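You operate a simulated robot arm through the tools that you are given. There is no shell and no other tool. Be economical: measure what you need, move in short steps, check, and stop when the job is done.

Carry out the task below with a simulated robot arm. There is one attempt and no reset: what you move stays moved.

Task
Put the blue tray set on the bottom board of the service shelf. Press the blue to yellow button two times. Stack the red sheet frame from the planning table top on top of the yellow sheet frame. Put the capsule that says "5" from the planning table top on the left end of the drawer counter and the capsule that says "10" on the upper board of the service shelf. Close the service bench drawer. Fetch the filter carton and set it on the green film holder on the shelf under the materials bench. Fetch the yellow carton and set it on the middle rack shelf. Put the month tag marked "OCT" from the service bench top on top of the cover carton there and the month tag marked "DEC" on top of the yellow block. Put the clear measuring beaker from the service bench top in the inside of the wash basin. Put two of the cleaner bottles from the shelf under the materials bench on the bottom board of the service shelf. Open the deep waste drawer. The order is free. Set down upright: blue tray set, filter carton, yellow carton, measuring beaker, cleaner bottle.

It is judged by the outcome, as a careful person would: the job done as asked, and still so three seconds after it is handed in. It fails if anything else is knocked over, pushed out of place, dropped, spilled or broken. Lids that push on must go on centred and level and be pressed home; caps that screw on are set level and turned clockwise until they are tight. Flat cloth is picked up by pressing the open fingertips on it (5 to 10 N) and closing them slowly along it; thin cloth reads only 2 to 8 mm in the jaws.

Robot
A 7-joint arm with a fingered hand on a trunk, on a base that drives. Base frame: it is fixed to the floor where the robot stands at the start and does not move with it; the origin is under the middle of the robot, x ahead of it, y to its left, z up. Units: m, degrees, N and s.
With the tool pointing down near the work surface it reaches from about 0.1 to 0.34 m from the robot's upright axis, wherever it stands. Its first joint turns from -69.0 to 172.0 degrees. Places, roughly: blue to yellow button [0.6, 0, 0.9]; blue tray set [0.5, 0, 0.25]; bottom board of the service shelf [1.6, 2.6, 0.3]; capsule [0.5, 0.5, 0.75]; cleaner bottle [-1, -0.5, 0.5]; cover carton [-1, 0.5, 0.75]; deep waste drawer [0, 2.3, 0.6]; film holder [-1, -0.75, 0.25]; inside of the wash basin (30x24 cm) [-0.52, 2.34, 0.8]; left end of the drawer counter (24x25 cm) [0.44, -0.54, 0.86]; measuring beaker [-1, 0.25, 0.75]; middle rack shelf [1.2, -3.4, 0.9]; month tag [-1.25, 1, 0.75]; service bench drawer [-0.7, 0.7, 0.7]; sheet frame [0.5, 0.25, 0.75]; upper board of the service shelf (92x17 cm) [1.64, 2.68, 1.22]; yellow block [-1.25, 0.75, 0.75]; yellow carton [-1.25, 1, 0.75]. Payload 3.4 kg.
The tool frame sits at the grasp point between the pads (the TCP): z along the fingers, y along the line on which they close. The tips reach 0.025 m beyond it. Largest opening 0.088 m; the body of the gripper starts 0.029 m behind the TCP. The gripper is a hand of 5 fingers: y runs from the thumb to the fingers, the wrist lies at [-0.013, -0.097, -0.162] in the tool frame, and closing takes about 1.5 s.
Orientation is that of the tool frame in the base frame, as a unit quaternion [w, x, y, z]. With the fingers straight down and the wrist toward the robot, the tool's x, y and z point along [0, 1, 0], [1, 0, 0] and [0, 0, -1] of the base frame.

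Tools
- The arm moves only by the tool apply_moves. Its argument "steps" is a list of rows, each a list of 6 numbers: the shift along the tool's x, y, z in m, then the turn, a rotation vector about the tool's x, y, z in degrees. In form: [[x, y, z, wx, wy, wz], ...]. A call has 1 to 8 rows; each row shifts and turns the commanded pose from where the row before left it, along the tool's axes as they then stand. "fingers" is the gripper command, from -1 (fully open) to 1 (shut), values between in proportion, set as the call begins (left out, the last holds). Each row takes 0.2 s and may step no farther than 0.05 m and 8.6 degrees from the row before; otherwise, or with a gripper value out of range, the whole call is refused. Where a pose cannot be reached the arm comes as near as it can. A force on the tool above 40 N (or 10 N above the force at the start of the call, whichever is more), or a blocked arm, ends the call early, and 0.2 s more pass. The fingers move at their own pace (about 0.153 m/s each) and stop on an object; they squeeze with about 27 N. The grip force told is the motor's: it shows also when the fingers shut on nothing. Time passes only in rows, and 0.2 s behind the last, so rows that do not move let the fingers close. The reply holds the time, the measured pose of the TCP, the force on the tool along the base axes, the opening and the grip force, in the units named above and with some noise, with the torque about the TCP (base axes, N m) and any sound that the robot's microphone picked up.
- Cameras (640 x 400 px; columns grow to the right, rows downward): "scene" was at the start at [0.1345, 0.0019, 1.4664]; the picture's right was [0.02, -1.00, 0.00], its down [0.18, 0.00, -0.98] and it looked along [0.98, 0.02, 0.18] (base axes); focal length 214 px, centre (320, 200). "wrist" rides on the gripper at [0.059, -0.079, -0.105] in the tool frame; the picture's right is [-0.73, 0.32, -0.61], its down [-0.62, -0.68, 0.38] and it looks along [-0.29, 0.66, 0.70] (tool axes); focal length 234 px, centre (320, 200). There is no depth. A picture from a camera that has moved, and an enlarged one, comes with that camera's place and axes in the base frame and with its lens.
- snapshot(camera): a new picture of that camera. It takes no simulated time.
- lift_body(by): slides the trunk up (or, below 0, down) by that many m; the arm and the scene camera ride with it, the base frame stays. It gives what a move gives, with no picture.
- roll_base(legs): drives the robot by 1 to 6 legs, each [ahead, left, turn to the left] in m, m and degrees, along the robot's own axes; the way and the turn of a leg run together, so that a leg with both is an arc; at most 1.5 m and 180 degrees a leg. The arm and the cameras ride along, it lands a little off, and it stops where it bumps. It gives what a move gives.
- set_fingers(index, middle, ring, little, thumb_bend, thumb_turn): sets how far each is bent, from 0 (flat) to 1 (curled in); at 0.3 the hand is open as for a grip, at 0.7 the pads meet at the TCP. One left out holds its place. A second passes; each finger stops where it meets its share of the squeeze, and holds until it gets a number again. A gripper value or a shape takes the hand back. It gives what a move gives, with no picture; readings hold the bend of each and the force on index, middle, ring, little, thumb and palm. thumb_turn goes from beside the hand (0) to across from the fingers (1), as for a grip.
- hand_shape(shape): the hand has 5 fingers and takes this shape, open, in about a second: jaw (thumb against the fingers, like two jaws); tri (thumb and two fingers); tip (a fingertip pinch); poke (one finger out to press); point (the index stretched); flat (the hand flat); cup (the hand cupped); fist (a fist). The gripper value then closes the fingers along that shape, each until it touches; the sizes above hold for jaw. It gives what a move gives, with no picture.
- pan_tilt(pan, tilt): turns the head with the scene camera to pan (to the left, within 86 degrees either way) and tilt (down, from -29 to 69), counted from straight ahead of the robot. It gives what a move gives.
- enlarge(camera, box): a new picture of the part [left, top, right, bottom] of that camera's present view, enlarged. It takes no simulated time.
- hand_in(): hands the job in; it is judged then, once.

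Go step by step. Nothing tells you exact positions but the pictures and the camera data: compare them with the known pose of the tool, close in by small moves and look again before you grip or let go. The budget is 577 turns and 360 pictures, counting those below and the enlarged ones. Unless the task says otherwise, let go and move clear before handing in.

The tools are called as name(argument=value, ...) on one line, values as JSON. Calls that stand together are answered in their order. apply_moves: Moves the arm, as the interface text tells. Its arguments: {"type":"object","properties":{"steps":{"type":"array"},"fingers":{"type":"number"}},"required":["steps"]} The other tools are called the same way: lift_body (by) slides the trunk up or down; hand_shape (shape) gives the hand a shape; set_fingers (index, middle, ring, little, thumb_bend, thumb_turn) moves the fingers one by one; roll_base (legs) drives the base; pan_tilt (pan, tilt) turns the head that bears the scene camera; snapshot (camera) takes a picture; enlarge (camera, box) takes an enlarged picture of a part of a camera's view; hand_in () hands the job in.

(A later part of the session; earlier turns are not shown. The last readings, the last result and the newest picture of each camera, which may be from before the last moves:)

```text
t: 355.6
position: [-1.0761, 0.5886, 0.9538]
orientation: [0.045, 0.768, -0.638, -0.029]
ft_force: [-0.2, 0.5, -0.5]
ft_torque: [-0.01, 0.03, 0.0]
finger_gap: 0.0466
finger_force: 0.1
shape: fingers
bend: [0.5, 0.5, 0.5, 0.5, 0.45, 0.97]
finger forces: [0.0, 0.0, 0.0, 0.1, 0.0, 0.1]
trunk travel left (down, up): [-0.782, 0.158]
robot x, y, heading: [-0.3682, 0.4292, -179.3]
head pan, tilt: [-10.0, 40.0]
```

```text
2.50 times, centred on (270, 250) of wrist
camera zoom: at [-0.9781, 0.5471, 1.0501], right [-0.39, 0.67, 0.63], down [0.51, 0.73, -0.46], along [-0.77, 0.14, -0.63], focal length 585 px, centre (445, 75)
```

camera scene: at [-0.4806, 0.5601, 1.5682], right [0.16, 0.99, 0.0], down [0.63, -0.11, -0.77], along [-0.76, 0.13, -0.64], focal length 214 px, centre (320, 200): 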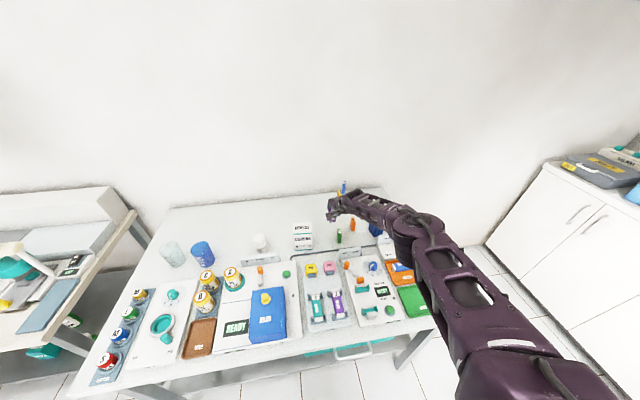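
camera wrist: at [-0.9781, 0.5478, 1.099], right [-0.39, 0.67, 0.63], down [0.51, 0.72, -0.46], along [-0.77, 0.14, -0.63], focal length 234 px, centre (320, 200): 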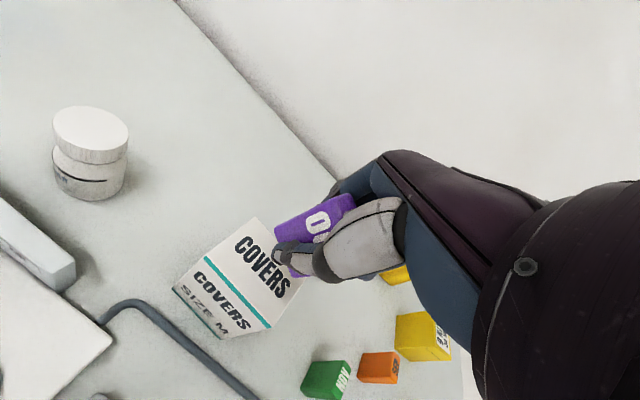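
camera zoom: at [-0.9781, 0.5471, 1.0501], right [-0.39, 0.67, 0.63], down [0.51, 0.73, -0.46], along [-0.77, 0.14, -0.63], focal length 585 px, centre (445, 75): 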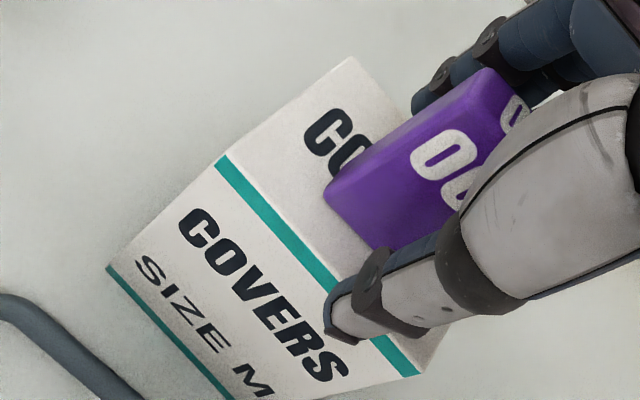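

OCT stands on the COVERS carton. I raise, verify, and look at the beaker to the left.

lift_body(by=0.13)

snapshot(camera="wrist")

roll_base(legs=[[-0.05, 0.48, 0]])

hand_shape(shape="jaw")

snapshot(camera="wrist")

snapshot(camera="scene")

```text
t: 357.1
position: [-1.0767, 0.5879, 1.0828]
orientation: [0.044, 0.768, -0.638, -0.029]
ft_force: [0.6, 0.1, -0.3]
ft_torque: [-0.01, -0.02, 0.05]
finger_gap: 0.0468
finger_force: 0.0
shape: fingers
bend: [0.5, 0.5, 0.5, 0.5, 0.45, 0.97]
finger forces: [0.1, 0.0, 0.0, 0.0, 0.0, 0.1]
trunk travel left (down, up): [-0.912, 0.028]
robot x, y, heading: [-0.3703, 0.4273, -179.4]
head pan, tilt: [-10.0, 40.0]
```

```text
154 pictures are left
camera wrist: at [-0.9782, 0.5471, 1.18], right [-0.39, 0.67, 0.63], down [0.51, 0.73, -0.46], along [-0.77, 0.14, -0.63], focal length 234 px, centre (320, 200)
```

wrist: 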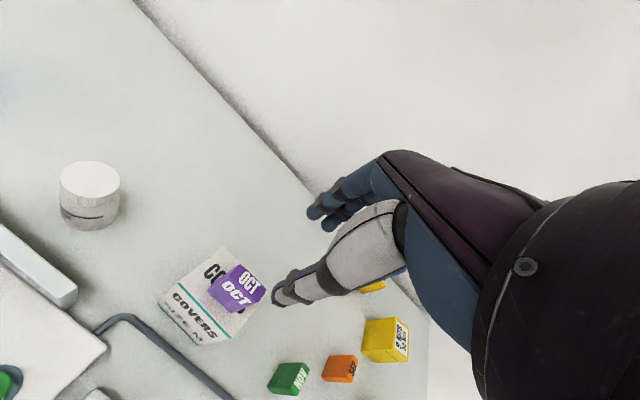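

```text
t: 360.0
position: [-1.0215, 0.1011, 1.0825]
orientation: [0.045, 0.769, -0.636, -0.029]
ft_force: [0.6, 0.5, 0.9]
ft_torque: [-0.04, 0.03, 0.02]
finger_gap: 0.0465
finger_force: 0.0
shape: fingers
bend: [0.5, 0.5, 0.5, 0.5, 0.45, 0.97]
finger forces: [0.0, 0.0, 0.0, 0.0, 0.0, 0.0]
trunk travel left (down, up): [-0.912, 0.028]
robot x, y, heading: [-0.3164, -0.0534, -179.5]
head pan, tilt: [-10.0, 40.0]
```

```text
t: 360.9
position: [-1.022, 0.0998, 1.083]
orientation: [0.045, 0.77, -0.636, -0.029]
ft_force: [0.4, 0.0, -0.1]
ft_torque: [-0.04, -0.04, -0.01]
finger_gap: 0.0878
finger_force: 0.1
shape: jaw
bend: [0.3, 0.3, 0.3, 0.3, 0.3, 0.97]
finger forces: [0.1, 0.0, 0.1, 0.1, 0.1, 0.0]
trunk travel left (down, up): [-0.912, 0.028]
robot x, y, heading: [-0.3149, -0.0547, -179.2]
head pan, tilt: [-10.0, 40.0]
```

```text
153 pictures are left
camera wrist: at [-0.9227, 0.0601, 1.18], right [-0.39, 0.67, 0.63], down [0.51, 0.73, -0.46], along [-0.77, 0.14, -0.63], focal length 234 px, centre (320, 200)
```

wrist: 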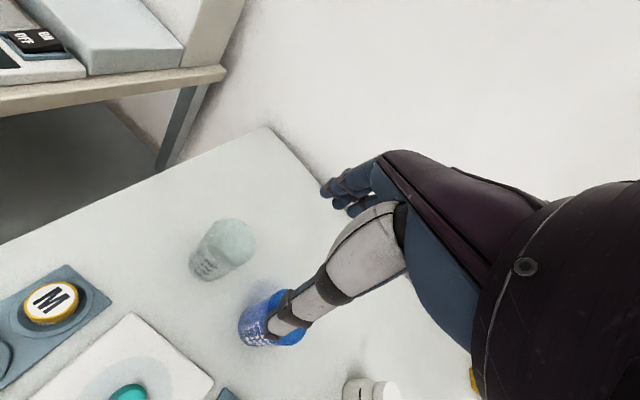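

```text
152 pictures are left
camera scene: at [-0.4483, -0.0428, 1.6492], right [0.16, 0.99, 0.0], down [0.63, -0.1, -0.77], along [-0.76, 0.12, -0.64], focal length 214 px, centre (320, 200)
```

scene: 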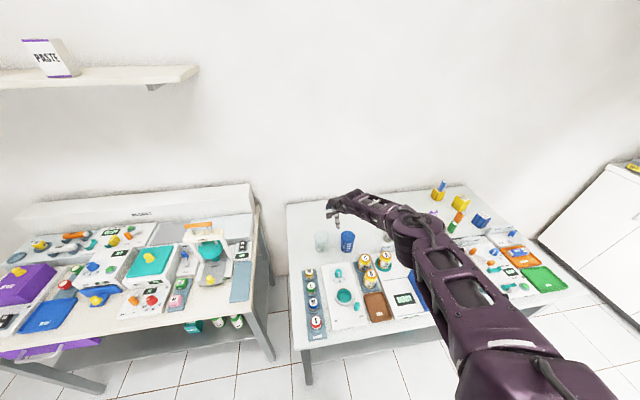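

Clear beaker is at about (-1.079, 0.067), top near z 0.90. I centre over it and lower to grip its upper part.

roll_base(legs=[[0.057, 0.033, 0]])

lift_body(by=-0.12)

snapshot(camera="wrist")

```text
t: 361.9
position: [-1.0755, 0.0674, 1.0849]
orientation: [0.046, 0.77, -0.635, -0.031]
ft_force: [-0.7, 0.1, -0.1]
ft_torque: [-0.01, -0.01, 0.02]
finger_gap: 0.0876
finger_force: 0.0
shape: jaw
bend: [0.3, 0.3, 0.3, 0.3, 0.3, 0.97]
finger forces: [0.1, 0.0, 0.1, 0.1, 0.1, 0.1]
trunk travel left (down, up): [-0.912, 0.028]
robot x, y, heading: [-0.3682, -0.0918, -178.8]
head pan, tilt: [-10.0, 40.0]
```

```text
t: 363.4
position: [-1.0758, 0.0643, 0.9642]
orientation: [0.044, 0.77, -0.636, -0.03]
ft_force: [0.1, 0.8, 0.4]
ft_torque: [0.03, 0.02, 0.02]
finger_gap: 0.0878
finger_force: 0.1
shape: jaw
bend: [0.3, 0.3, 0.3, 0.3, 0.3, 0.97]
finger forces: [0.1, 0.1, 0.0, 0.1, 0.0, 0.0]
trunk travel left (down, up): [-0.792, 0.148]
robot x, y, heading: [-0.3694, -0.0907, -179.2]
head pan, tilt: [-10.0, 40.0]
```

```text
151 pictures are left
camera wrist: at [-0.978, 0.0253, 1.0602], right [-0.39, 0.67, 0.63], down [0.51, 0.73, -0.46], along [-0.77, 0.14, -0.62], focal length 234 px, centre (320, 200)
```

wrist: 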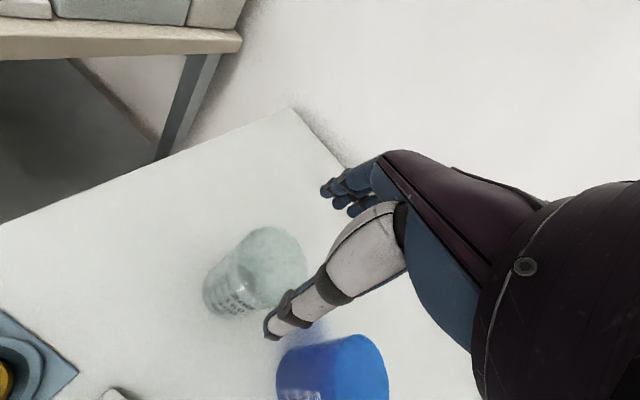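

roll_base(legs=[[0.01, 0.002, 0]])

lift_body(by=-0.075)

snapshot(camera="wrist")

```text
t: 364.2
position: [-1.0872, 0.0647, 0.9637]
orientation: [0.045, 0.77, -0.635, -0.03]
ft_force: [-0.5, -1.2, 0.7]
ft_torque: [0.02, -0.02, 0.01]
finger_gap: 0.0878
finger_force: 0.1
shape: jaw
bend: [0.3, 0.3, 0.3, 0.3, 0.3, 0.97]
finger forces: [0.0, 0.0, 0.0, 0.0, 0.0, 0.0]
trunk travel left (down, up): [-0.792, 0.148]
robot x, y, heading: [-0.3841, -0.0963, -179.1]
head pan, tilt: [-10.0, 40.0]
```

```text
t: 365.3
position: [-1.0869, 0.0644, 0.8884]
orientation: [0.045, 0.77, -0.636, -0.029]
ft_force: [-0.1, 0.0, -0.6]
ft_torque: [-0.02, -0.05, 0.01]
finger_gap: 0.0876
finger_force: 0.0
shape: jaw
bend: [0.3, 0.3, 0.3, 0.3, 0.3, 0.97]
finger forces: [0.1, 0.0, 0.0, 0.0, 0.0, 0.0]
trunk travel left (down, up): [-0.717, 0.223]
robot x, y, heading: [-0.3814, -0.0951, -179.1]
head pan, tilt: [-10.0, 40.0]
```

```text
150 pictures are left
camera wrist: at [-0.9881, 0.0232, 0.985], right [-0.39, 0.67, 0.63], down [0.51, 0.73, -0.46], along [-0.77, 0.14, -0.62], focal length 234 px, centre (320, 200)
```

wrist: 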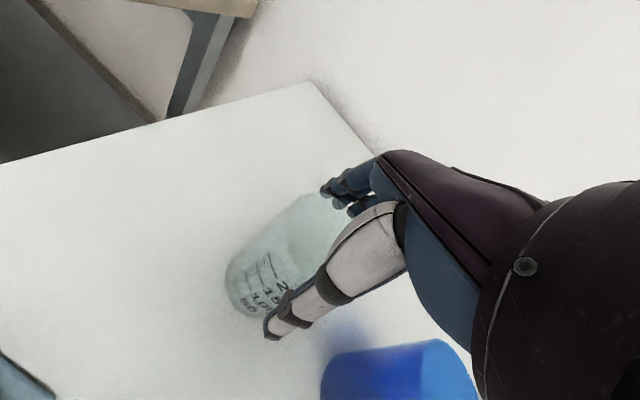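

lift_body(by=-0.008)

set_fingers(index=0.75, middle=0.75, ring=0.75, little=0.75, thumb_bend=0.75)

snapshot(camera="wrist")

```text
t: 365.9
position: [-1.0869, 0.0637, 0.8812]
orientation: [0.045, 0.77, -0.636, -0.03]
ft_force: [0.6, 0.2, 0.1]
ft_torque: [0.0, 0.0, 0.01]
finger_gap: 0.0878
finger_force: 0.2
shape: jaw
bend: [0.3, 0.3, 0.3, 0.3, 0.3, 0.97]
finger forces: [0.0, 0.1, 0.0, 0.0, 0.0, 0.0]
trunk travel left (down, up): [-0.709, 0.231]
robot x, y, heading: [-0.3831, -0.094, -179.1]
head pan, tilt: [-10.0, 40.0]
```

```text
t: 366.9
position: [-1.0868, 0.0624, 0.8806]
orientation: [0.045, 0.77, -0.635, -0.031]
ft_force: [-1.9, 1.3, 1.3]
ft_torque: [0.1, 0.11, 0.05]
finger_gap: 0.0541
finger_force: 33.9
shape: fingers
bend: [0.72, 0.51, 0.58, 0.74, 0.54, 0.92]
finger forces: [11.8, 9.4, 8.0, 4.1, 33.9, 0.0]
trunk travel left (down, up): [-0.709, 0.231]
robot x, y, heading: [-0.382, -0.0922, -179.1]
head pan, tilt: [-10.0, 40.0]
```

```text
149 pictures are left
camera wrist: at [-0.9879, 0.0232, 0.9774], right [-0.39, 0.67, 0.63], down [0.51, 0.73, -0.46], along [-0.77, 0.14, -0.62], focal length 234 px, centre (320, 200)
```

wrist: 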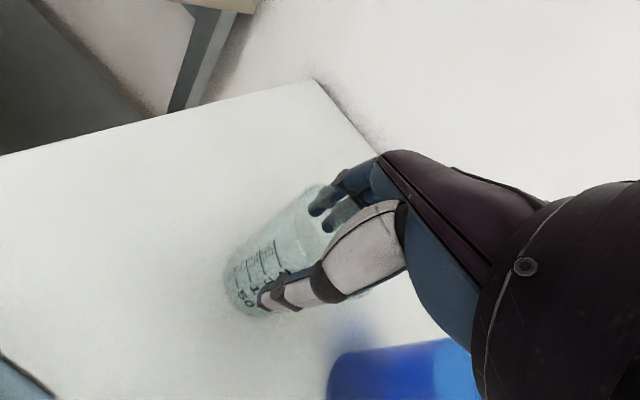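

Beaker gripped. I raise fully and drive round to the wash basin.

lift_body(by=0.22)

snapshot(camera="wrist")

roll_base(legs=[[-0.15, 0, 0], [0, -1.35, 0], [0, 0, -90], [0, 0.3, 0]])

pan_tilt(pan=0, tilt=40)

snapshot(camera="scene")

```text
t: 369.2
position: [-1.087, 0.0637, 1.1008]
orientation: [0.044, 0.771, -0.635, -0.03]
ft_force: [0.4, -0.4, -0.3]
ft_torque: [-0.02, -0.02, -0.03]
finger_gap: 0.0538
finger_force: 32.6
shape: fingers
bend: [0.72, 0.51, 0.58, 0.74, 0.55, 0.92]
finger forces: [11.6, 8.9, 7.8, 3.9, 33.1, 0.1]
trunk travel left (down, up): [-0.929, 0.011]
robot x, y, heading: [-0.3793, -0.0922, -179.3]
head pan, tilt: [-10.0, 40.0]
```

```text
148 pictures are left
camera wrist: at [-0.9883, 0.0233, 1.1968], right [-0.39, 0.67, 0.63], down [0.51, 0.73, -0.46], along [-0.77, 0.14, -0.63], focal length 234 px, centre (320, 200)
```

wrist: 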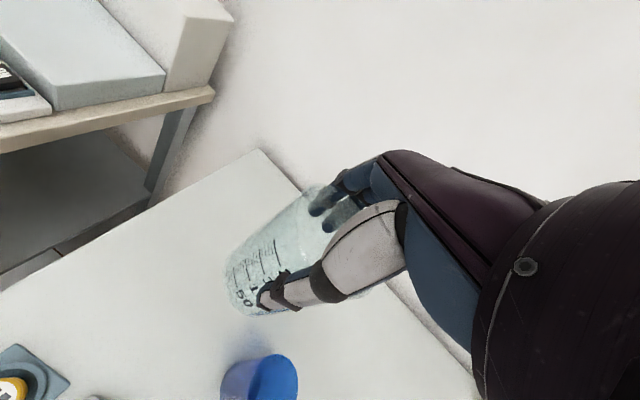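

```text
t: 382.3
position: [-0.3944, 1.9762, 1.1013]
orientation: [-0.011, -0.111, 0.992, 0.053]
ft_force: [-0.5, -1.5, 0.2]
ft_torque: [0.03, -0.03, 0.0]
finger_gap: 0.0537
finger_force: 32.8
shape: fingers
bend: [0.72, 0.51, 0.58, 0.74, 0.55, 0.92]
finger forces: [11.9, 8.7, 8.0, 3.9, 33.2, 0.1]
trunk travel left (down, up): [-0.929, 0.011]
robot x, y, heading: [-0.5272, 1.2658, 93.0]
head pan, tilt: [-10.0, 40.0]
stopped in leg 4: the robot was blocked; the commanded pose is now the measured one
```

```text
t: 383.1
position: [-0.3931, 1.9777, 1.0992]
orientation: [-0.011, -0.11, 0.992, 0.051]
ft_force: [0.1, -0.3, -0.6]
ft_torque: [0.02, 0.01, 0.0]
finger_gap: 0.0537
finger_force: 32.8
shape: fingers
bend: [0.72, 0.51, 0.58, 0.74, 0.55, 0.92]
finger forces: [11.9, 8.8, 8.0, 4.0, 33.2, 0.0]
trunk travel left (down, up): [-0.929, 0.011]
robot x, y, heading: [-0.5251, 1.2654, 92.5]
head pan, tilt: [0.0, 40.0]
```

```text
147 pictures are left
camera scene: at [-0.5332, 1.4027, 1.6661], right [1.0, 0.05, 0.0], down [0.03, -0.64, -0.77], along [-0.03, 0.77, -0.64], focal length 214 px, centre (320, 200)
```

scene: 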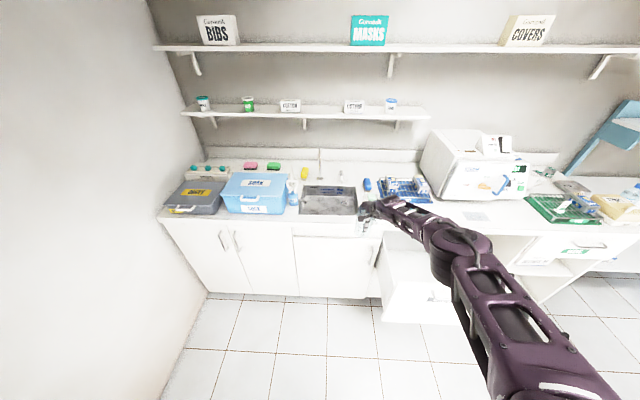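

The base bumped the bench corner lightly. I go forward first, then left, to bring the beaker over the basin.

roll_base(legs=[[0.24, 0, -2.5], [0, 0.155, 0]])

snapshot(camera="scene")

snapshot(camera="wrist")

```text
t: 385.8
position: [-0.5167, 2.2103, 1.1005]
orientation: [-0.011, -0.087, 0.995, 0.053]
ft_force: [0.2, -0.2, 0.0]
ft_torque: [0.01, 0.03, -0.01]
finger_gap: 0.0535
finger_force: 33.2
shape: fingers
bend: [0.72, 0.51, 0.58, 0.74, 0.55, 0.92]
finger forces: [12.0, 8.7, 7.9, 3.9, 33.2, 0.0]
trunk travel left (down, up): [-0.929, 0.011]
robot x, y, heading: [-0.6865, 1.5065, 90.0]
head pan, tilt: [0.0, 40.0]
```

```text
146 pictures are left
camera scene: at [-0.6827, 1.6417, 1.6662], right [1.0, 0.0, 0.0], down [0.0, -0.64, -0.77], along [0.0, 0.77, -0.64], focal length 214 px, centre (320, 200)
```

scene: 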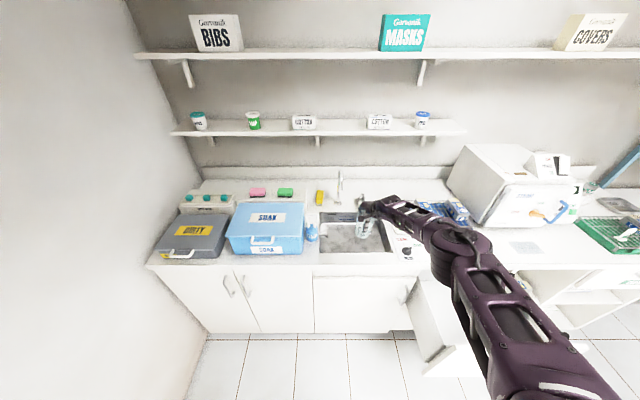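

```text
145 pictures are left
camera wrist: at [-0.5578, 2.1117, 1.1963], right [0.68, 0.38, 0.63], down [0.72, -0.52, -0.46], along [0.15, 0.77, -0.63], focal length 234 px, centre (320, 200)
```

wrist: 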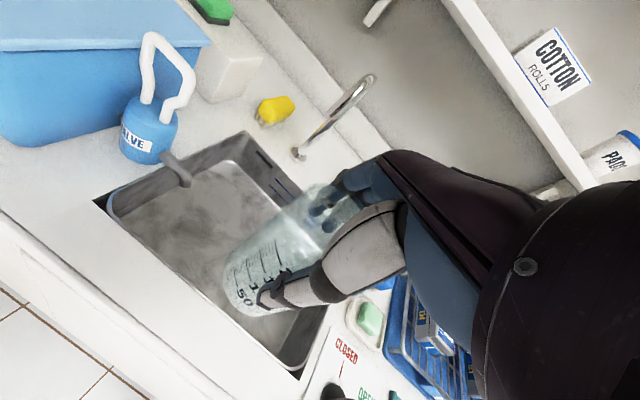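

roll_base(legs=[[0.11, -0.04, 0]])

snapshot(camera="wrist")

enlarge(camera="scene", box=[280, 160, 440, 272])

```text
t: 387.0
position: [-0.4796, 2.3221, 1.1004]
orientation: [-0.01, -0.087, 0.995, 0.052]
ft_force: [0.2, 0.3, -0.2]
ft_torque: [-0.02, 0.0, -0.01]
finger_gap: 0.0536
finger_force: 32.9
shape: fingers
bend: [0.72, 0.51, 0.58, 0.74, 0.55, 0.92]
finger forces: [12.0, 8.8, 7.9, 3.9, 33.2, 0.0]
trunk travel left (down, up): [-0.929, 0.011]
robot x, y, heading: [-0.6473, 1.621, 89.7]
head pan, tilt: [0.0, 40.0]
```

```text
144 pictures are left
camera wrist: at [-0.5202, 2.2224, 1.1973], right [0.68, 0.38, 0.63], down [0.72, -0.52, -0.46], along [0.15, 0.77, -0.62], focal length 234 px, centre (320, 200)
```

wrist: 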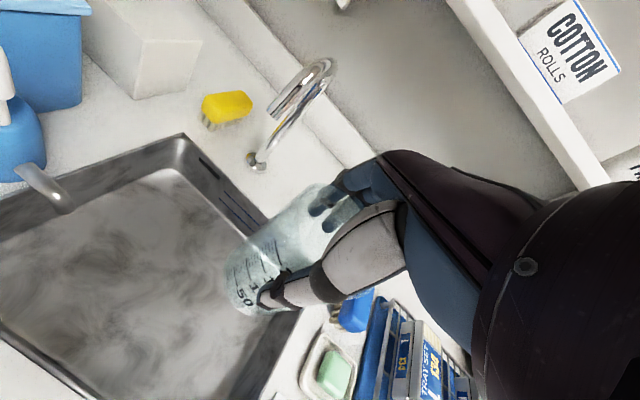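

```text
3.57 times, centred on (360, 216) of scene
camera zoom: at [-0.6465, 1.7521, 1.6664], right [1.0, 0.0, 0.0], down [0.0, -0.64, -0.77], along [0.0, 0.77, -0.64], focal length 766 px, centre (177, 143)
```

zoom: 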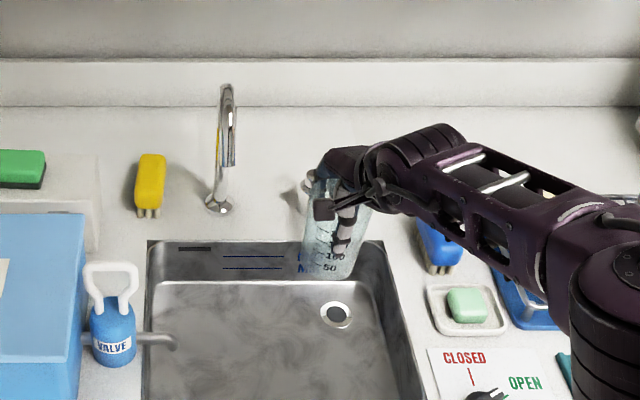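

Beaker is over the basin. I lower with the trunk.

lift_body(by=-0.19)

snapshot(camera="wrist")

enlarge(camera="scene", box=[280, 160, 480, 300])

```text
t: 389.1
position: [-0.4784, 2.3224, 0.9095]
orientation: [-0.01, -0.087, 0.995, 0.052]
ft_force: [0.2, -0.5, -0.5]
ft_torque: [-0.01, -0.04, 0.01]
finger_gap: 0.0536
finger_force: 33.0
shape: fingers
bend: [0.72, 0.51, 0.58, 0.74, 0.55, 0.92]
finger forces: [11.9, 8.9, 8.0, 3.9, 33.3, 0.0]
trunk travel left (down, up): [-0.739, 0.201]
robot x, y, heading: [-0.6447, 1.6176, 90.2]
head pan, tilt: [0.0, 40.0]
```

```text
142 pictures are left
camera wrist: at [-0.5198, 2.2236, 1.0066], right [0.68, 0.38, 0.63], down [0.72, -0.52, -0.46], along [0.15, 0.76, -0.63], focal length 234 px, centre (320, 200)
```

wrist: 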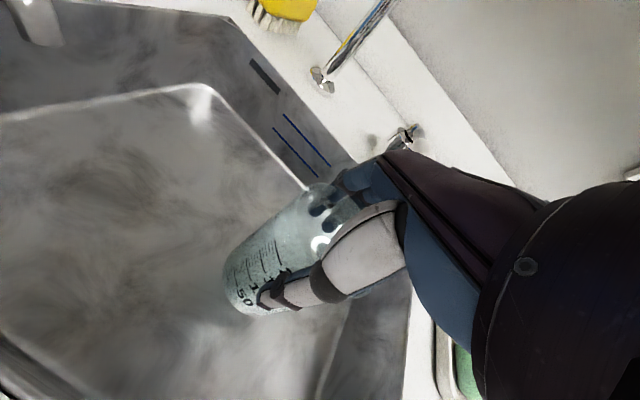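

```text
2.86 times, centred on (380, 230) of scene
camera zoom: at [-0.6458, 1.7538, 1.4762], right [1.0, 0.0, 0.0], down [0.0, -0.64, -0.77], along [0.0, 0.77, -0.64], focal length 613 px, centre (149, 114)
```

zoom: 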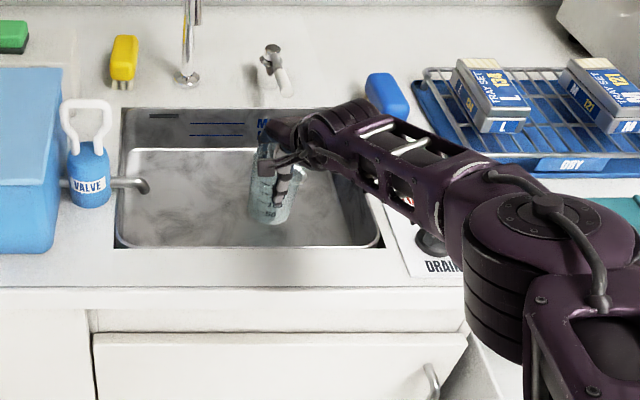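

lift_body(by=-0.03)

lift_body(by=-0.01)

lift_body(by=-0.01)

snapshot(camera="wrist")

```text
t: 389.9
position: [-0.4799, 2.3224, 0.8802]
orientation: [-0.01, -0.087, 0.995, 0.052]
ft_force: [-0.2, 0.1, -0.2]
ft_torque: [0.05, 0.0, -0.04]
finger_gap: 0.0536
finger_force: 33.1
shape: fingers
bend: [0.72, 0.51, 0.58, 0.74, 0.55, 0.92]
finger forces: [12.0, 8.7, 7.9, 3.9, 33.1, 0.0]
trunk travel left (down, up): [-0.709, 0.231]
robot x, y, heading: [-0.6517, 1.6158, 89.5]
head pan, tilt: [0.0, 40.0]
```

```text
t: 390.4
position: [-0.4789, 2.3207, 0.8757]
orientation: [-0.01, -0.088, 0.994, 0.057]
ft_force: [-0.9, -0.1, 20.4]
ft_torque: [0.42, -0.32, 0.01]
finger_gap: 0.0536
finger_force: 34.2
shape: fingers
bend: [0.73, 0.51, 0.58, 0.74, 0.56, 0.92]
finger forces: [11.0, 9.9, 9.3, 4.0, 35.1, 0.0]
trunk travel left (down, up): [-0.699, 0.241]
robot x, y, heading: [-0.6473, 1.6206, 90.0]
head pan, tilt: [0.0, 40.0]
```

```text
t: 390.9
position: [-0.4789, 2.3245, 0.8754]
orientation: [-0.013, -0.087, 0.994, 0.064]
ft_force: [-0.3, -6.8, 25.3]
ft_torque: [-0.1, -0.36, -0.1]
finger_gap: 0.0536
finger_force: 33.9
shape: fingers
bend: [0.73, 0.51, 0.59, 0.74, 0.57, 0.91]
finger forces: [9.8, 8.4, 8.7, 3.7, 36.4, 0.1]
trunk travel left (down, up): [-0.692, 0.248]
robot x, y, heading: [-0.6458, 1.6182, 89.4]
head pan, tilt: [0.0, 40.0]
stopped: the force on the tool passed its limit at 42 N (the readings are from after the stop); the commanded pose is now the measured one
```

```text
140 pictures are left
camera wrist: at [-0.5207, 2.2244, 0.9692], right [0.68, 0.36, 0.63], down [0.72, -0.51, -0.48], along [0.15, 0.78, -0.61], focal length 234 px, centre (320, 200)
```

wrist: 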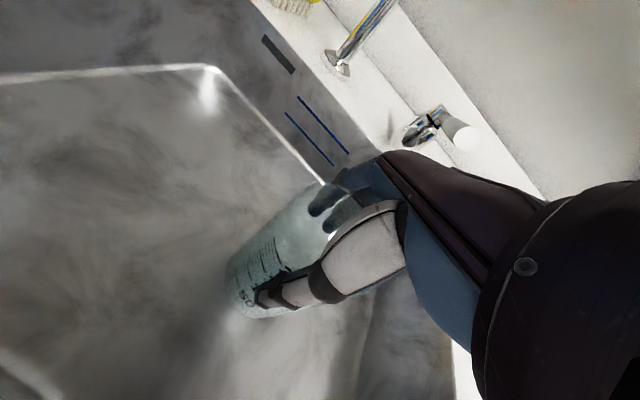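

Bottom touched at z 0.80. I relieve the force, then open.

lift_body(by=0.009)

set_fingers(index=0.45, middle=0.45, ring=0.45, little=0.45, thumb_bend=0.45)

hand_shape(shape="jaw")

snapshot(camera="wrist")

```text
t: 391.5
position: [-0.4803, 2.3242, 0.8756]
orientation: [-0.011, -0.086, 0.995, 0.057]
ft_force: [0.9, 0.6, 1.9]
ft_torque: [0.05, -0.09, 0.0]
finger_gap: 0.0534
finger_force: 32.4
shape: fingers
bend: [0.73, 0.51, 0.59, 0.74, 0.57, 0.91]
finger forces: [11.2, 9.3, 8.8, 4.0, 31.7, 0.0]
trunk travel left (down, up): [-0.701, 0.239]
robot x, y, heading: [-0.647, 1.6202, 89.8]
head pan, tilt: [0.0, 40.0]
```

```text
t: 392.5
position: [-0.4795, 2.3256, 0.8765]
orientation: [-0.012, -0.086, 0.994, 0.058]
ft_force: [-0.9, 0.8, 0.5]
ft_torque: [0.0, 0.01, -0.01]
finger_gap: 0.0678
finger_force: 8.6
shape: fingers
bend: [0.37, 0.45, 0.45, 0.45, 0.42, 0.97]
finger forces: [8.8, 0.1, 0.0, 0.0, 9.6, 0.0]
trunk travel left (down, up): [-0.701, 0.239]
robot x, y, heading: [-0.6476, 1.6182, 89.9]
head pan, tilt: [0.0, 40.0]
```

```text
t: 393.4
position: [-0.4789, 2.3262, 0.8772]
orientation: [-0.011, -0.086, 0.995, 0.058]
ft_force: [0.6, -0.3, -0.1]
ft_torque: [-0.02, 0.0, 0.04]
finger_gap: 0.088
finger_force: 0.1
shape: jaw
bend: [0.3, 0.3, 0.3, 0.3, 0.3, 0.97]
finger forces: [0.1, 0.0, 0.1, 0.0, 0.1, 0.1]
trunk travel left (down, up): [-0.701, 0.239]
robot x, y, heading: [-0.6483, 1.6189, 89.8]
head pan, tilt: [0.0, 40.0]
```

```text
139 pictures are left
camera wrist: at [-0.5201, 2.2259, 0.9727], right [0.68, 0.37, 0.63], down [0.72, -0.51, -0.47], along [0.15, 0.77, -0.62], focal length 234 px, centre (320, 200)
```

wrist: 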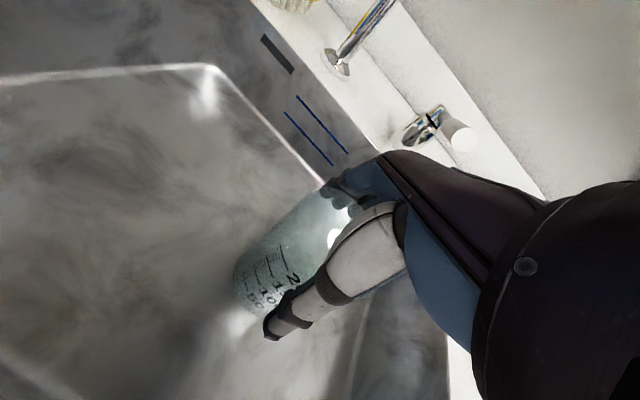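

Free of forces. I raise and verify the beaker.

lift_body(by=0.22)

snapshot(camera="wrist")

```text
t: 395.7
position: [-0.4796, 2.3258, 1.0974]
orientation: [-0.012, -0.087, 0.994, 0.06]
ft_force: [-1.3, -0.9, 0.1]
ft_torque: [-0.02, 0.02, -0.01]
finger_gap: 0.0874
finger_force: 0.0
shape: jaw
bend: [0.3, 0.3, 0.3, 0.3, 0.3, 0.97]
finger forces: [0.0, 0.1, 0.0, 0.0, 0.0, 0.1]
trunk travel left (down, up): [-0.921, 0.019]
robot x, y, heading: [-0.6476, 1.6226, 89.7]
head pan, tilt: [0.0, 40.0]
```

```text
138 pictures are left
camera wrist: at [-0.52, 2.226, 1.1926], right [0.68, 0.37, 0.63], down [0.72, -0.51, -0.47], along [0.15, 0.77, -0.62], focal length 234 px, centre (320, 200)
```

wrist: 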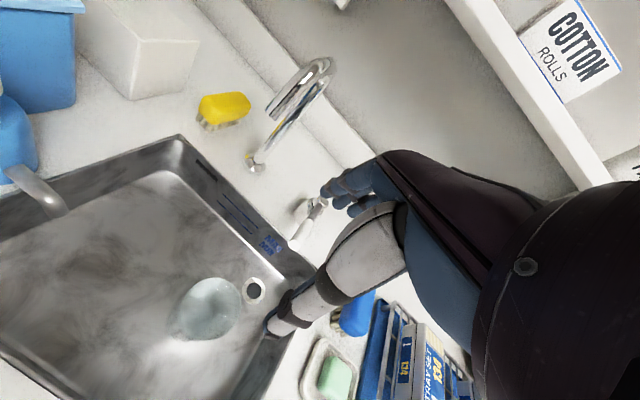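

Beaker stands in the basin. Next the yellow carton: I back off, turn, and go to the bench's right end again.

roll_base(legs=[[-0.15, 0, 0], [0, -0.35, 0], [0, 0, 160], [0.143, -0.54, 0]])

snapshot(camera="wrist")

```text
t: 408.2
position: [-1.2661, 0.9455, 1.097]
orientation: [0.059, 0.992, -0.108, 0.0]
ft_force: [-0.3, -0.1, 0.0]
ft_torque: [0.01, -0.01, 0.02]
finger_gap: 0.0875
finger_force: 0.1
shape: jaw
bend: [0.3, 0.3, 0.3, 0.3, 0.3, 0.97]
finger forces: [0.0, 0.1, 0.1, 0.0, 0.0, 0.0]
trunk travel left (down, up): [-0.921, 0.019]
robot x, y, heading: [-0.8431, 1.5368, -112.8]
head pan, tilt: [0.0, 40.0]
```

```text
137 pictures are left
camera wrist: at [-1.1909, 1.0212, 1.1929], right [-0.77, -0.09, 0.63], down [-0.47, 0.75, -0.47], along [-0.43, -0.66, -0.62], focal length 234 px, centre (320, 200)
```

wrist: 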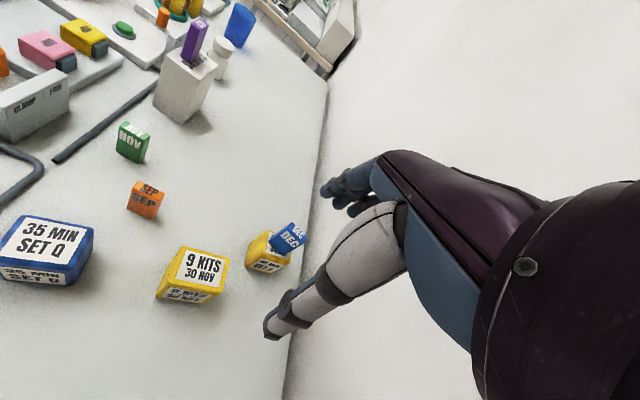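

roll_base(legs=[[0.024, 0.038, 4]])

snapshot(camera="wrist")

```text
t: 409.1
position: [-1.2021, 0.8866, 1.0983]
orientation: [0.061, 0.995, -0.075, 0.004]
ft_force: [-0.8, 0.3, 0.0]
ft_torque: [-0.07, -0.03, 0.02]
finger_gap: 0.0879
finger_force: 0.2
shape: jaw
bend: [0.3, 0.3, 0.3, 0.3, 0.3, 0.97]
finger forces: [0.1, 0.0, 0.0, 0.0, 0.0, 0.0]
trunk travel left (down, up): [-0.921, 0.019]
robot x, y, heading: [-0.816, 1.4997, -108.8]
head pan, tilt: [0.0, 40.0]
```

```text
136 pictures are left
camera wrist: at [-1.1317, 0.967, 1.1936], right [-0.76, -0.14, 0.63], down [-0.52, 0.71, -0.47], along [-0.39, -0.69, -0.62], focal length 234 px, centre (320, 200)
```

wrist: 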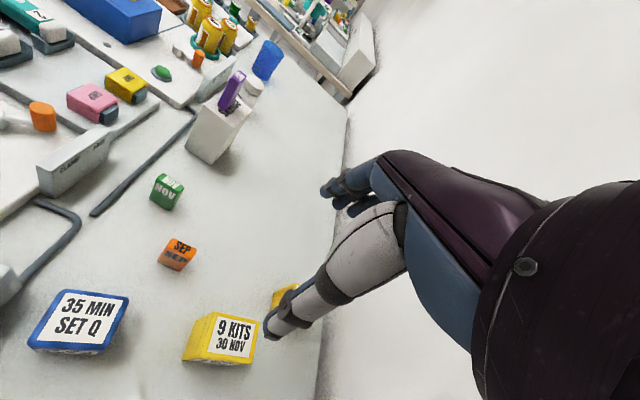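

roll_base(legs=[[-0.0075, -0.045, 0]])

lift_body(by=-0.17)

snapshot(camera="wrist")

```text
t: 410.1
position: [-1.2338, 0.9013, 1.0963]
orientation: [0.058, 0.996, -0.074, 0.001]
ft_force: [-0.4, 0.1, -0.6]
ft_torque: [0.0, 0.02, 0.0]
finger_gap: 0.0879
finger_force: 0.0
shape: jaw
bend: [0.3, 0.3, 0.3, 0.3, 0.3, 0.97]
finger forces: [0.0, 0.1, 0.0, 0.0, 0.0, 0.0]
trunk travel left (down, up): [-0.921, 0.019]
robot x, y, heading: [-0.8586, 1.5208, -108.9]
head pan, tilt: [0.0, 40.0]
```

```text
t: 412.0
position: [-1.2372, 0.9035, 0.9271]
orientation: [0.06, 0.995, -0.073, 0.002]
ft_force: [-0.7, 0.6, 0.5]
ft_torque: [0.0, -0.03, 0.02]
finger_gap: 0.0877
finger_force: 0.0
shape: jaw
bend: [0.3, 0.3, 0.3, 0.3, 0.3, 0.97]
finger forces: [0.0, 0.0, 0.0, 0.0, 0.1, 0.0]
trunk travel left (down, up): [-0.751, 0.189]
robot x, y, heading: [-0.854, 1.5194, -108.6]
head pan, tilt: [0.0, 40.0]
```

```text
135 pictures are left
camera wrist: at [-1.1668, 0.9839, 1.0228], right [-0.76, -0.14, 0.63], down [-0.52, 0.72, -0.47], along [-0.39, -0.69, -0.62], focal length 234 px, centre (320, 200)
```

wrist: 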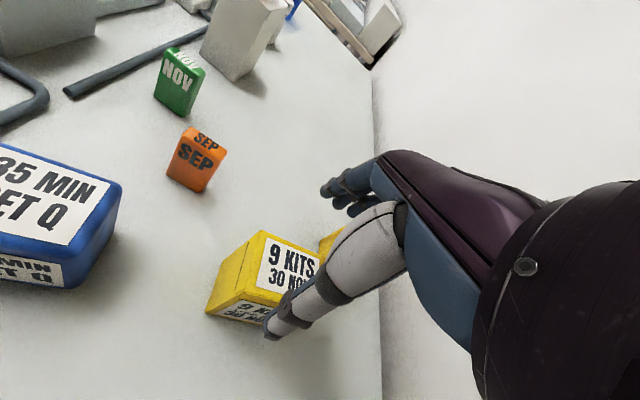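

lift_body(by=-0.063)

snapshot(camera="wrist")

set_fingers(index=0.8, middle=0.8, ring=0.8, little=0.8, thumb_bend=0.8)

snapshot(camera="wrist")

```text
t: 413.0
position: [-1.2369, 0.9021, 0.8638]
orientation: [0.06, 0.995, -0.074, 0.001]
ft_force: [-0.3, 0.6, 0.7]
ft_torque: [0.02, -0.02, -0.01]
finger_gap: 0.0876
finger_force: 0.1
shape: jaw
bend: [0.3, 0.3, 0.3, 0.3, 0.3, 0.97]
finger forces: [0.0, 0.1, 0.1, 0.0, 0.0, 0.1]
trunk travel left (down, up): [-0.688, 0.252]
robot x, y, heading: [-0.8563, 1.5184, -108.2]
head pan, tilt: [0.0, 40.0]
```

```text
134 pictures are left
camera wrist: at [-1.1668, 0.9839, 0.9598], right [-0.76, -0.14, 0.63], down [-0.52, 0.72, -0.47], along [-0.39, -0.69, -0.62], focal length 234 px, centre (320, 200)
```

wrist: 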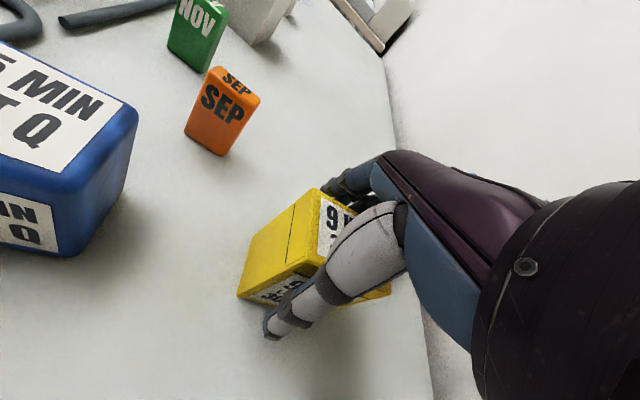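

```text
t: 414.0
position: [-1.2373, 0.904, 0.8649]
orientation: [0.06, 0.995, -0.073, 0.002]
ft_force: [-0.5, -0.7, -0.4]
ft_torque: [-0.05, -0.04, -0.01]
finger_gap: 0.0397
finger_force: 30.7
shape: fingers
bend: [0.71, 0.65, 0.67, 0.78, 0.48, 0.89]
finger forces: [8.4, 8.4, 8.9, 9.0, 27.2, 0.0]
trunk travel left (down, up): [-0.688, 0.252]
robot x, y, heading: [-0.8585, 1.5181, -108.5]
head pan, tilt: [0.0, 40.0]
```

```text
133 pictures are left
camera wrist: at [-1.1667, 0.9838, 0.9598], right [-0.76, -0.14, 0.63], down [-0.52, 0.72, -0.47], along [-0.39, -0.69, -0.62], focal length 234 px, centre (320, 200)
```

wrist: 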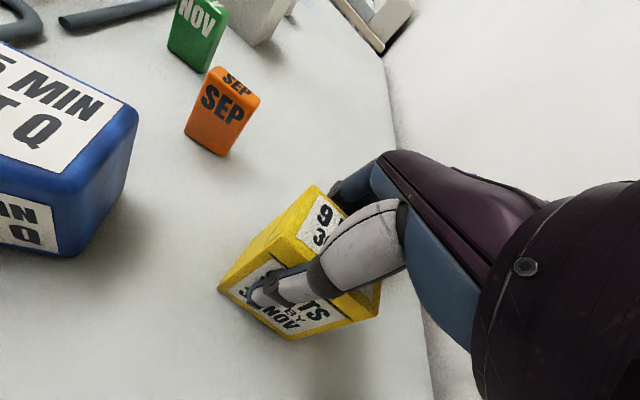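

lift_body(by=0.24)

snapshot(camera="wrist")

```text
t: 416.5
position: [-1.2375, 0.9018, 1.1045]
orientation: [0.059, 0.996, -0.074, 0.004]
ft_force: [1.1, -0.9, -1.2]
ft_torque: [-0.06, 0.0, 0.02]
finger_gap: 0.0398
finger_force: 30.0
shape: fingers
bend: [0.71, 0.65, 0.67, 0.78, 0.48, 0.89]
finger forces: [7.8, 8.1, 8.4, 8.4, 26.8, 0.1]
trunk travel left (down, up): [-0.928, 0.012]
robot x, y, heading: [-0.8569, 1.5229, -108.7]
head pan, tilt: [0.0, 40.0]
```

```text
132 pictures are left
camera wrist: at [-1.167, 0.9837, 1.1995], right [-0.76, -0.14, 0.63], down [-0.52, 0.72, -0.47], along [-0.39, -0.68, -0.62], focal length 234 px, centre (320, 200)
```

wrist: 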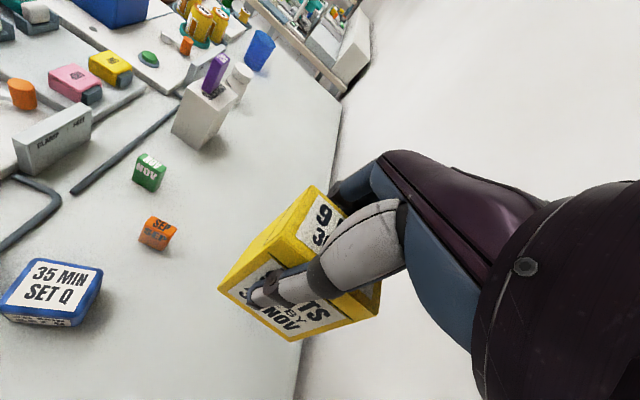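

Carton held upright. I take the central aisle down toward the rack and look.

roll_base(legs=[[-0.19, 0.66, 0], [0, 0, 18.7], [1.5, 0, 0], [1.0, 0, 0]])

pan_tilt(pan=15, tilt=20)

snapshot(camera="scene")

```text
t: 433.0
position: [-0.3978, -1.6889, 1.1036]
orientation: [0.058, 0.995, 0.075, 0.01]
ft_force: [-0.8, 0.4, -0.7]
ft_torque: [-0.02, -0.01, 0.03]
finger_gap: 0.0394
finger_force: 29.8
shape: fingers
bend: [0.71, 0.65, 0.67, 0.79, 0.48, 0.89]
finger forces: [7.7, 8.1, 8.4, 8.3, 26.5, 0.1]
trunk travel left (down, up): [-0.928, 0.012]
robot x, y, heading: [-0.2164, -0.9815, -91.3]
head pan, tilt: [0.0, 40.0]
```

```text
t: 433.8
position: [-0.3972, -1.6894, 1.1035]
orientation: [0.057, 0.996, 0.074, 0.012]
ft_force: [-0.6, -0.1, -1.2]
ft_torque: [-0.02, 0.03, 0.0]
finger_gap: 0.0396
finger_force: 30.0
shape: fingers
bend: [0.71, 0.65, 0.67, 0.79, 0.48, 0.89]
finger forces: [7.8, 8.2, 8.4, 8.4, 26.5, 0.0]
trunk travel left (down, up): [-0.928, 0.012]
robot x, y, heading: [-0.2139, -0.9865, -91.3]
head pan, tilt: [15.0, 20.0]
```

```text
131 pictures are left
camera scene: at [-0.193, -1.1263, 1.6961], right [-0.97, -0.23, 0.0], down [-0.08, 0.33, -0.94], along [0.22, -0.91, -0.34], focal length 214 px, centre (320, 200)
```

scene: 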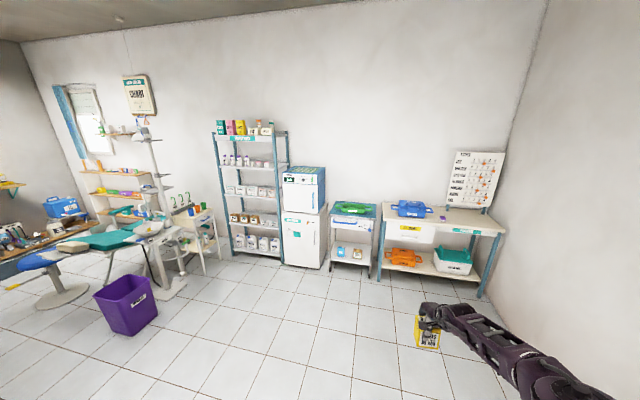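

I see the rack. I drive on and then sideways to stand in front of it.

roll_base(legs=[[1.0, 0, 1.3], [0, 1.1, 0]])

pan_tilt(pan=15, tilt=20)

snapshot(camera="scene")

```text
t: 444.3
position: [0.7567, -2.6662, 1.1033]
orientation: [0.059, 0.993, 0.104, 0.013]
ft_force: [0.1, 0.3, -0.4]
ft_torque: [-0.01, 0.01, 0.03]
finger_gap: 0.0399
finger_force: 29.9
shape: fingers
bend: [0.71, 0.65, 0.67, 0.79, 0.48, 0.89]
finger forces: [7.7, 8.0, 8.4, 8.3, 26.5, 0.1]
trunk travel left (down, up): [-0.928, 0.012]
robot x, y, heading: [0.8997, -1.9569, -88.0]
head pan, tilt: [15.0, 20.0]
```

```text
t: 444.9
position: [0.7562, -2.6665, 1.104]
orientation: [0.057, 0.993, 0.103, 0.012]
ft_force: [-0.3, 0.1, -0.1]
ft_torque: [-0.02, -0.03, -0.01]
finger_gap: 0.0396
finger_force: 29.7
shape: fingers
bend: [0.71, 0.65, 0.67, 0.79, 0.48, 0.89]
finger forces: [7.7, 8.1, 8.4, 8.4, 26.6, 0.0]
trunk travel left (down, up): [-0.928, 0.012]
robot x, y, heading: [0.8953, -1.9571, -87.9]
head pan, tilt: [15.0, 20.0]
```

```text
130 pictures are left
camera scene: at [0.9283, -2.092, 1.6962], right [-0.96, -0.29, 0.0], down [-0.1, 0.33, -0.94], along [0.27, -0.9, -0.34], focal length 214 px, centre (320, 200)
```

scene: 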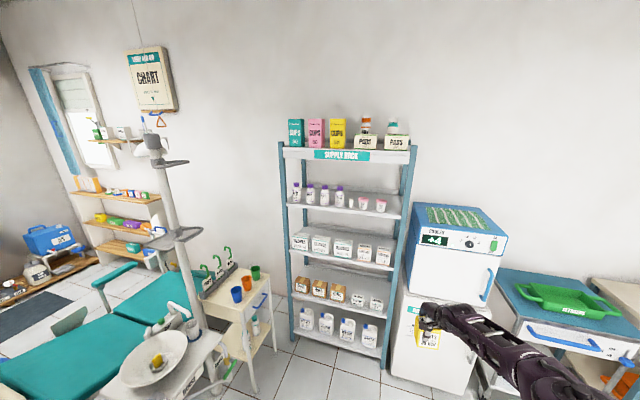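

enlarge(camera="scene", box=[275, 190, 415, 288])

```text
4.08 times, centred on (345, 239) of scene
camera zoom: at [0.9283, -2.092, 1.6962], right [-0.96, -0.29, 0.0], down [-0.1, 0.33, -0.94], along [0.27, -0.9, -0.34], focal length 875 px, centre (218, 41)
```

zoom: 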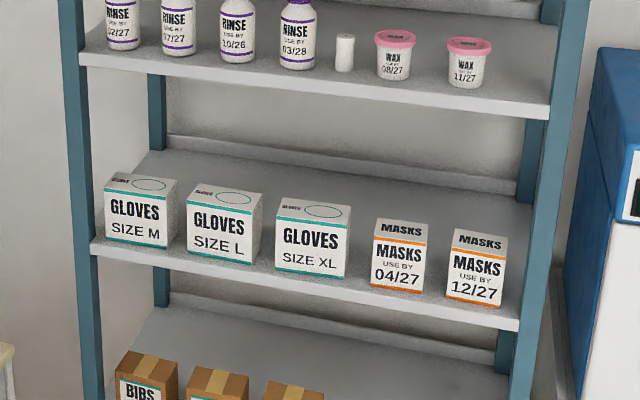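

The middle rack board (z about 0.90) has boxes along its front edge (tops about 1.02), with free space behind them; the board above is at about 1.19. I will enter with the hand tilted forward, over the boxes, then lower it behind them. I tilt the hand in the open first.

apply_moves(steps=[[0, 0, 0, -8, 0, 0], [0, 0, 0, -8, 0, 0], [0, 0, 0, -8, 0, 0], [0, 0, 0, -8, 0, 0], [0, 0, 0, -8, 0, 0], [0, 0, 0, -8, 0, 0], [0, 0, 0, 0, 0, 0]])

roll_base(legs=[[0.15, 0.28, -2.1]])

pan_tilt(pan=-5, tilt=30)

snapshot(camera="scene")

snapshot(camera="wrist")

```text
t: 446.5
position: [0.7566, -2.6664, 1.1047]
orientation: [0.458, 0.883, 0.09, 0.054]
ft_force: [0.3, 0.2, 0.0]
ft_torque: [0.04, 0.02, -0.05]
finger_gap: 0.0393
finger_force: 26.9
shape: fingers
bend: [0.71, 0.66, 0.68, 0.79, 0.47, 0.89]
finger forces: [7.3, 7.8, 7.8, 5.5, 25.1, 0.0]
trunk travel left (down, up): [-0.928, 0.012]
robot x, y, heading: [0.9011, -1.9532, -88.0]
head pan, tilt: [15.0, 20.0]
```

```text
t: 448.6
position: [1.0096, -2.8049, 1.1033]
orientation: [0.459, 0.884, 0.074, 0.046]
ft_force: [-0.1, 0.3, -1.1]
ft_torque: [0.02, -0.02, 0.0]
finger_gap: 0.0393
finger_force: 26.7
shape: fingers
bend: [0.71, 0.66, 0.68, 0.79, 0.47, 0.89]
finger forces: [7.5, 7.8, 8.0, 5.5, 25.1, 0.0]
trunk travel left (down, up): [-0.928, 0.012]
robot x, y, heading: [1.1774, -2.0951, -89.9]
head pan, tilt: [15.0, 20.0]
```

```text
t: 449.5
position: [1.0099, -2.8045, 1.1039]
orientation: [0.457, 0.885, 0.074, 0.045]
ft_force: [-0.3, -0.4, -0.4]
ft_torque: [0.02, 0.01, -0.05]
finger_gap: 0.0394
finger_force: 27.3
shape: fingers
bend: [0.71, 0.66, 0.68, 0.79, 0.47, 0.89]
finger forces: [7.3, 7.9, 7.9, 5.4, 25.1, 0.1]
trunk travel left (down, up): [-0.928, 0.012]
robot x, y, heading: [1.1799, -2.0948, -90.0]
head pan, tilt: [-5.0, 30.0]
```

```text
128 pictures are left
camera scene: at [1.1708, -2.2367, 1.6802], right [-1.0, 0.09, 0.0], down [0.04, 0.5, -0.87], along [-0.08, -0.86, -0.5], focal length 214 px, centre (320, 200)
```

scene: 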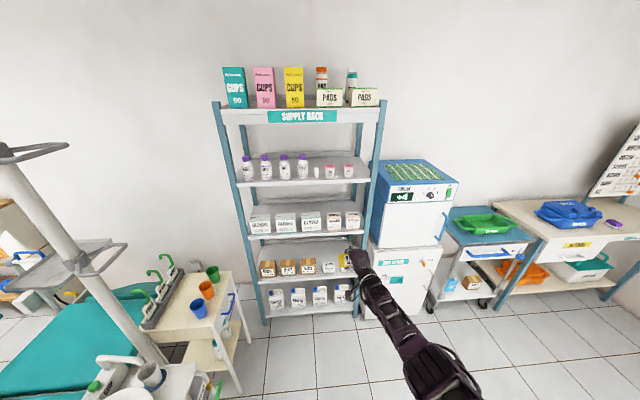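

```text
127 pictures are left
camera wrist: at [1.0459, -2.6655, 1.1008], right [-0.78, 0.18, 0.6], down [-0.62, -0.03, -0.79], along [-0.12, -0.98, 0.13], focal length 234 px, centre (320, 200)
```

wrist: 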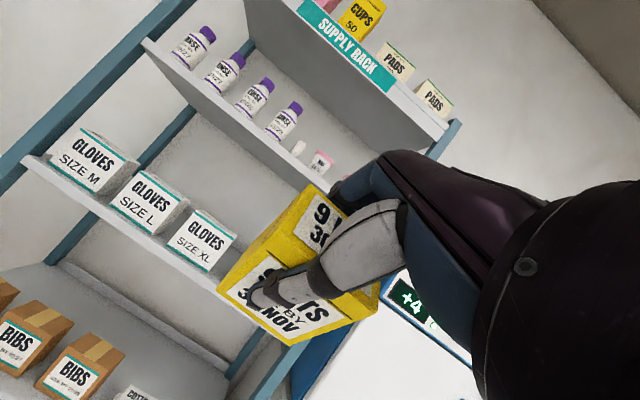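

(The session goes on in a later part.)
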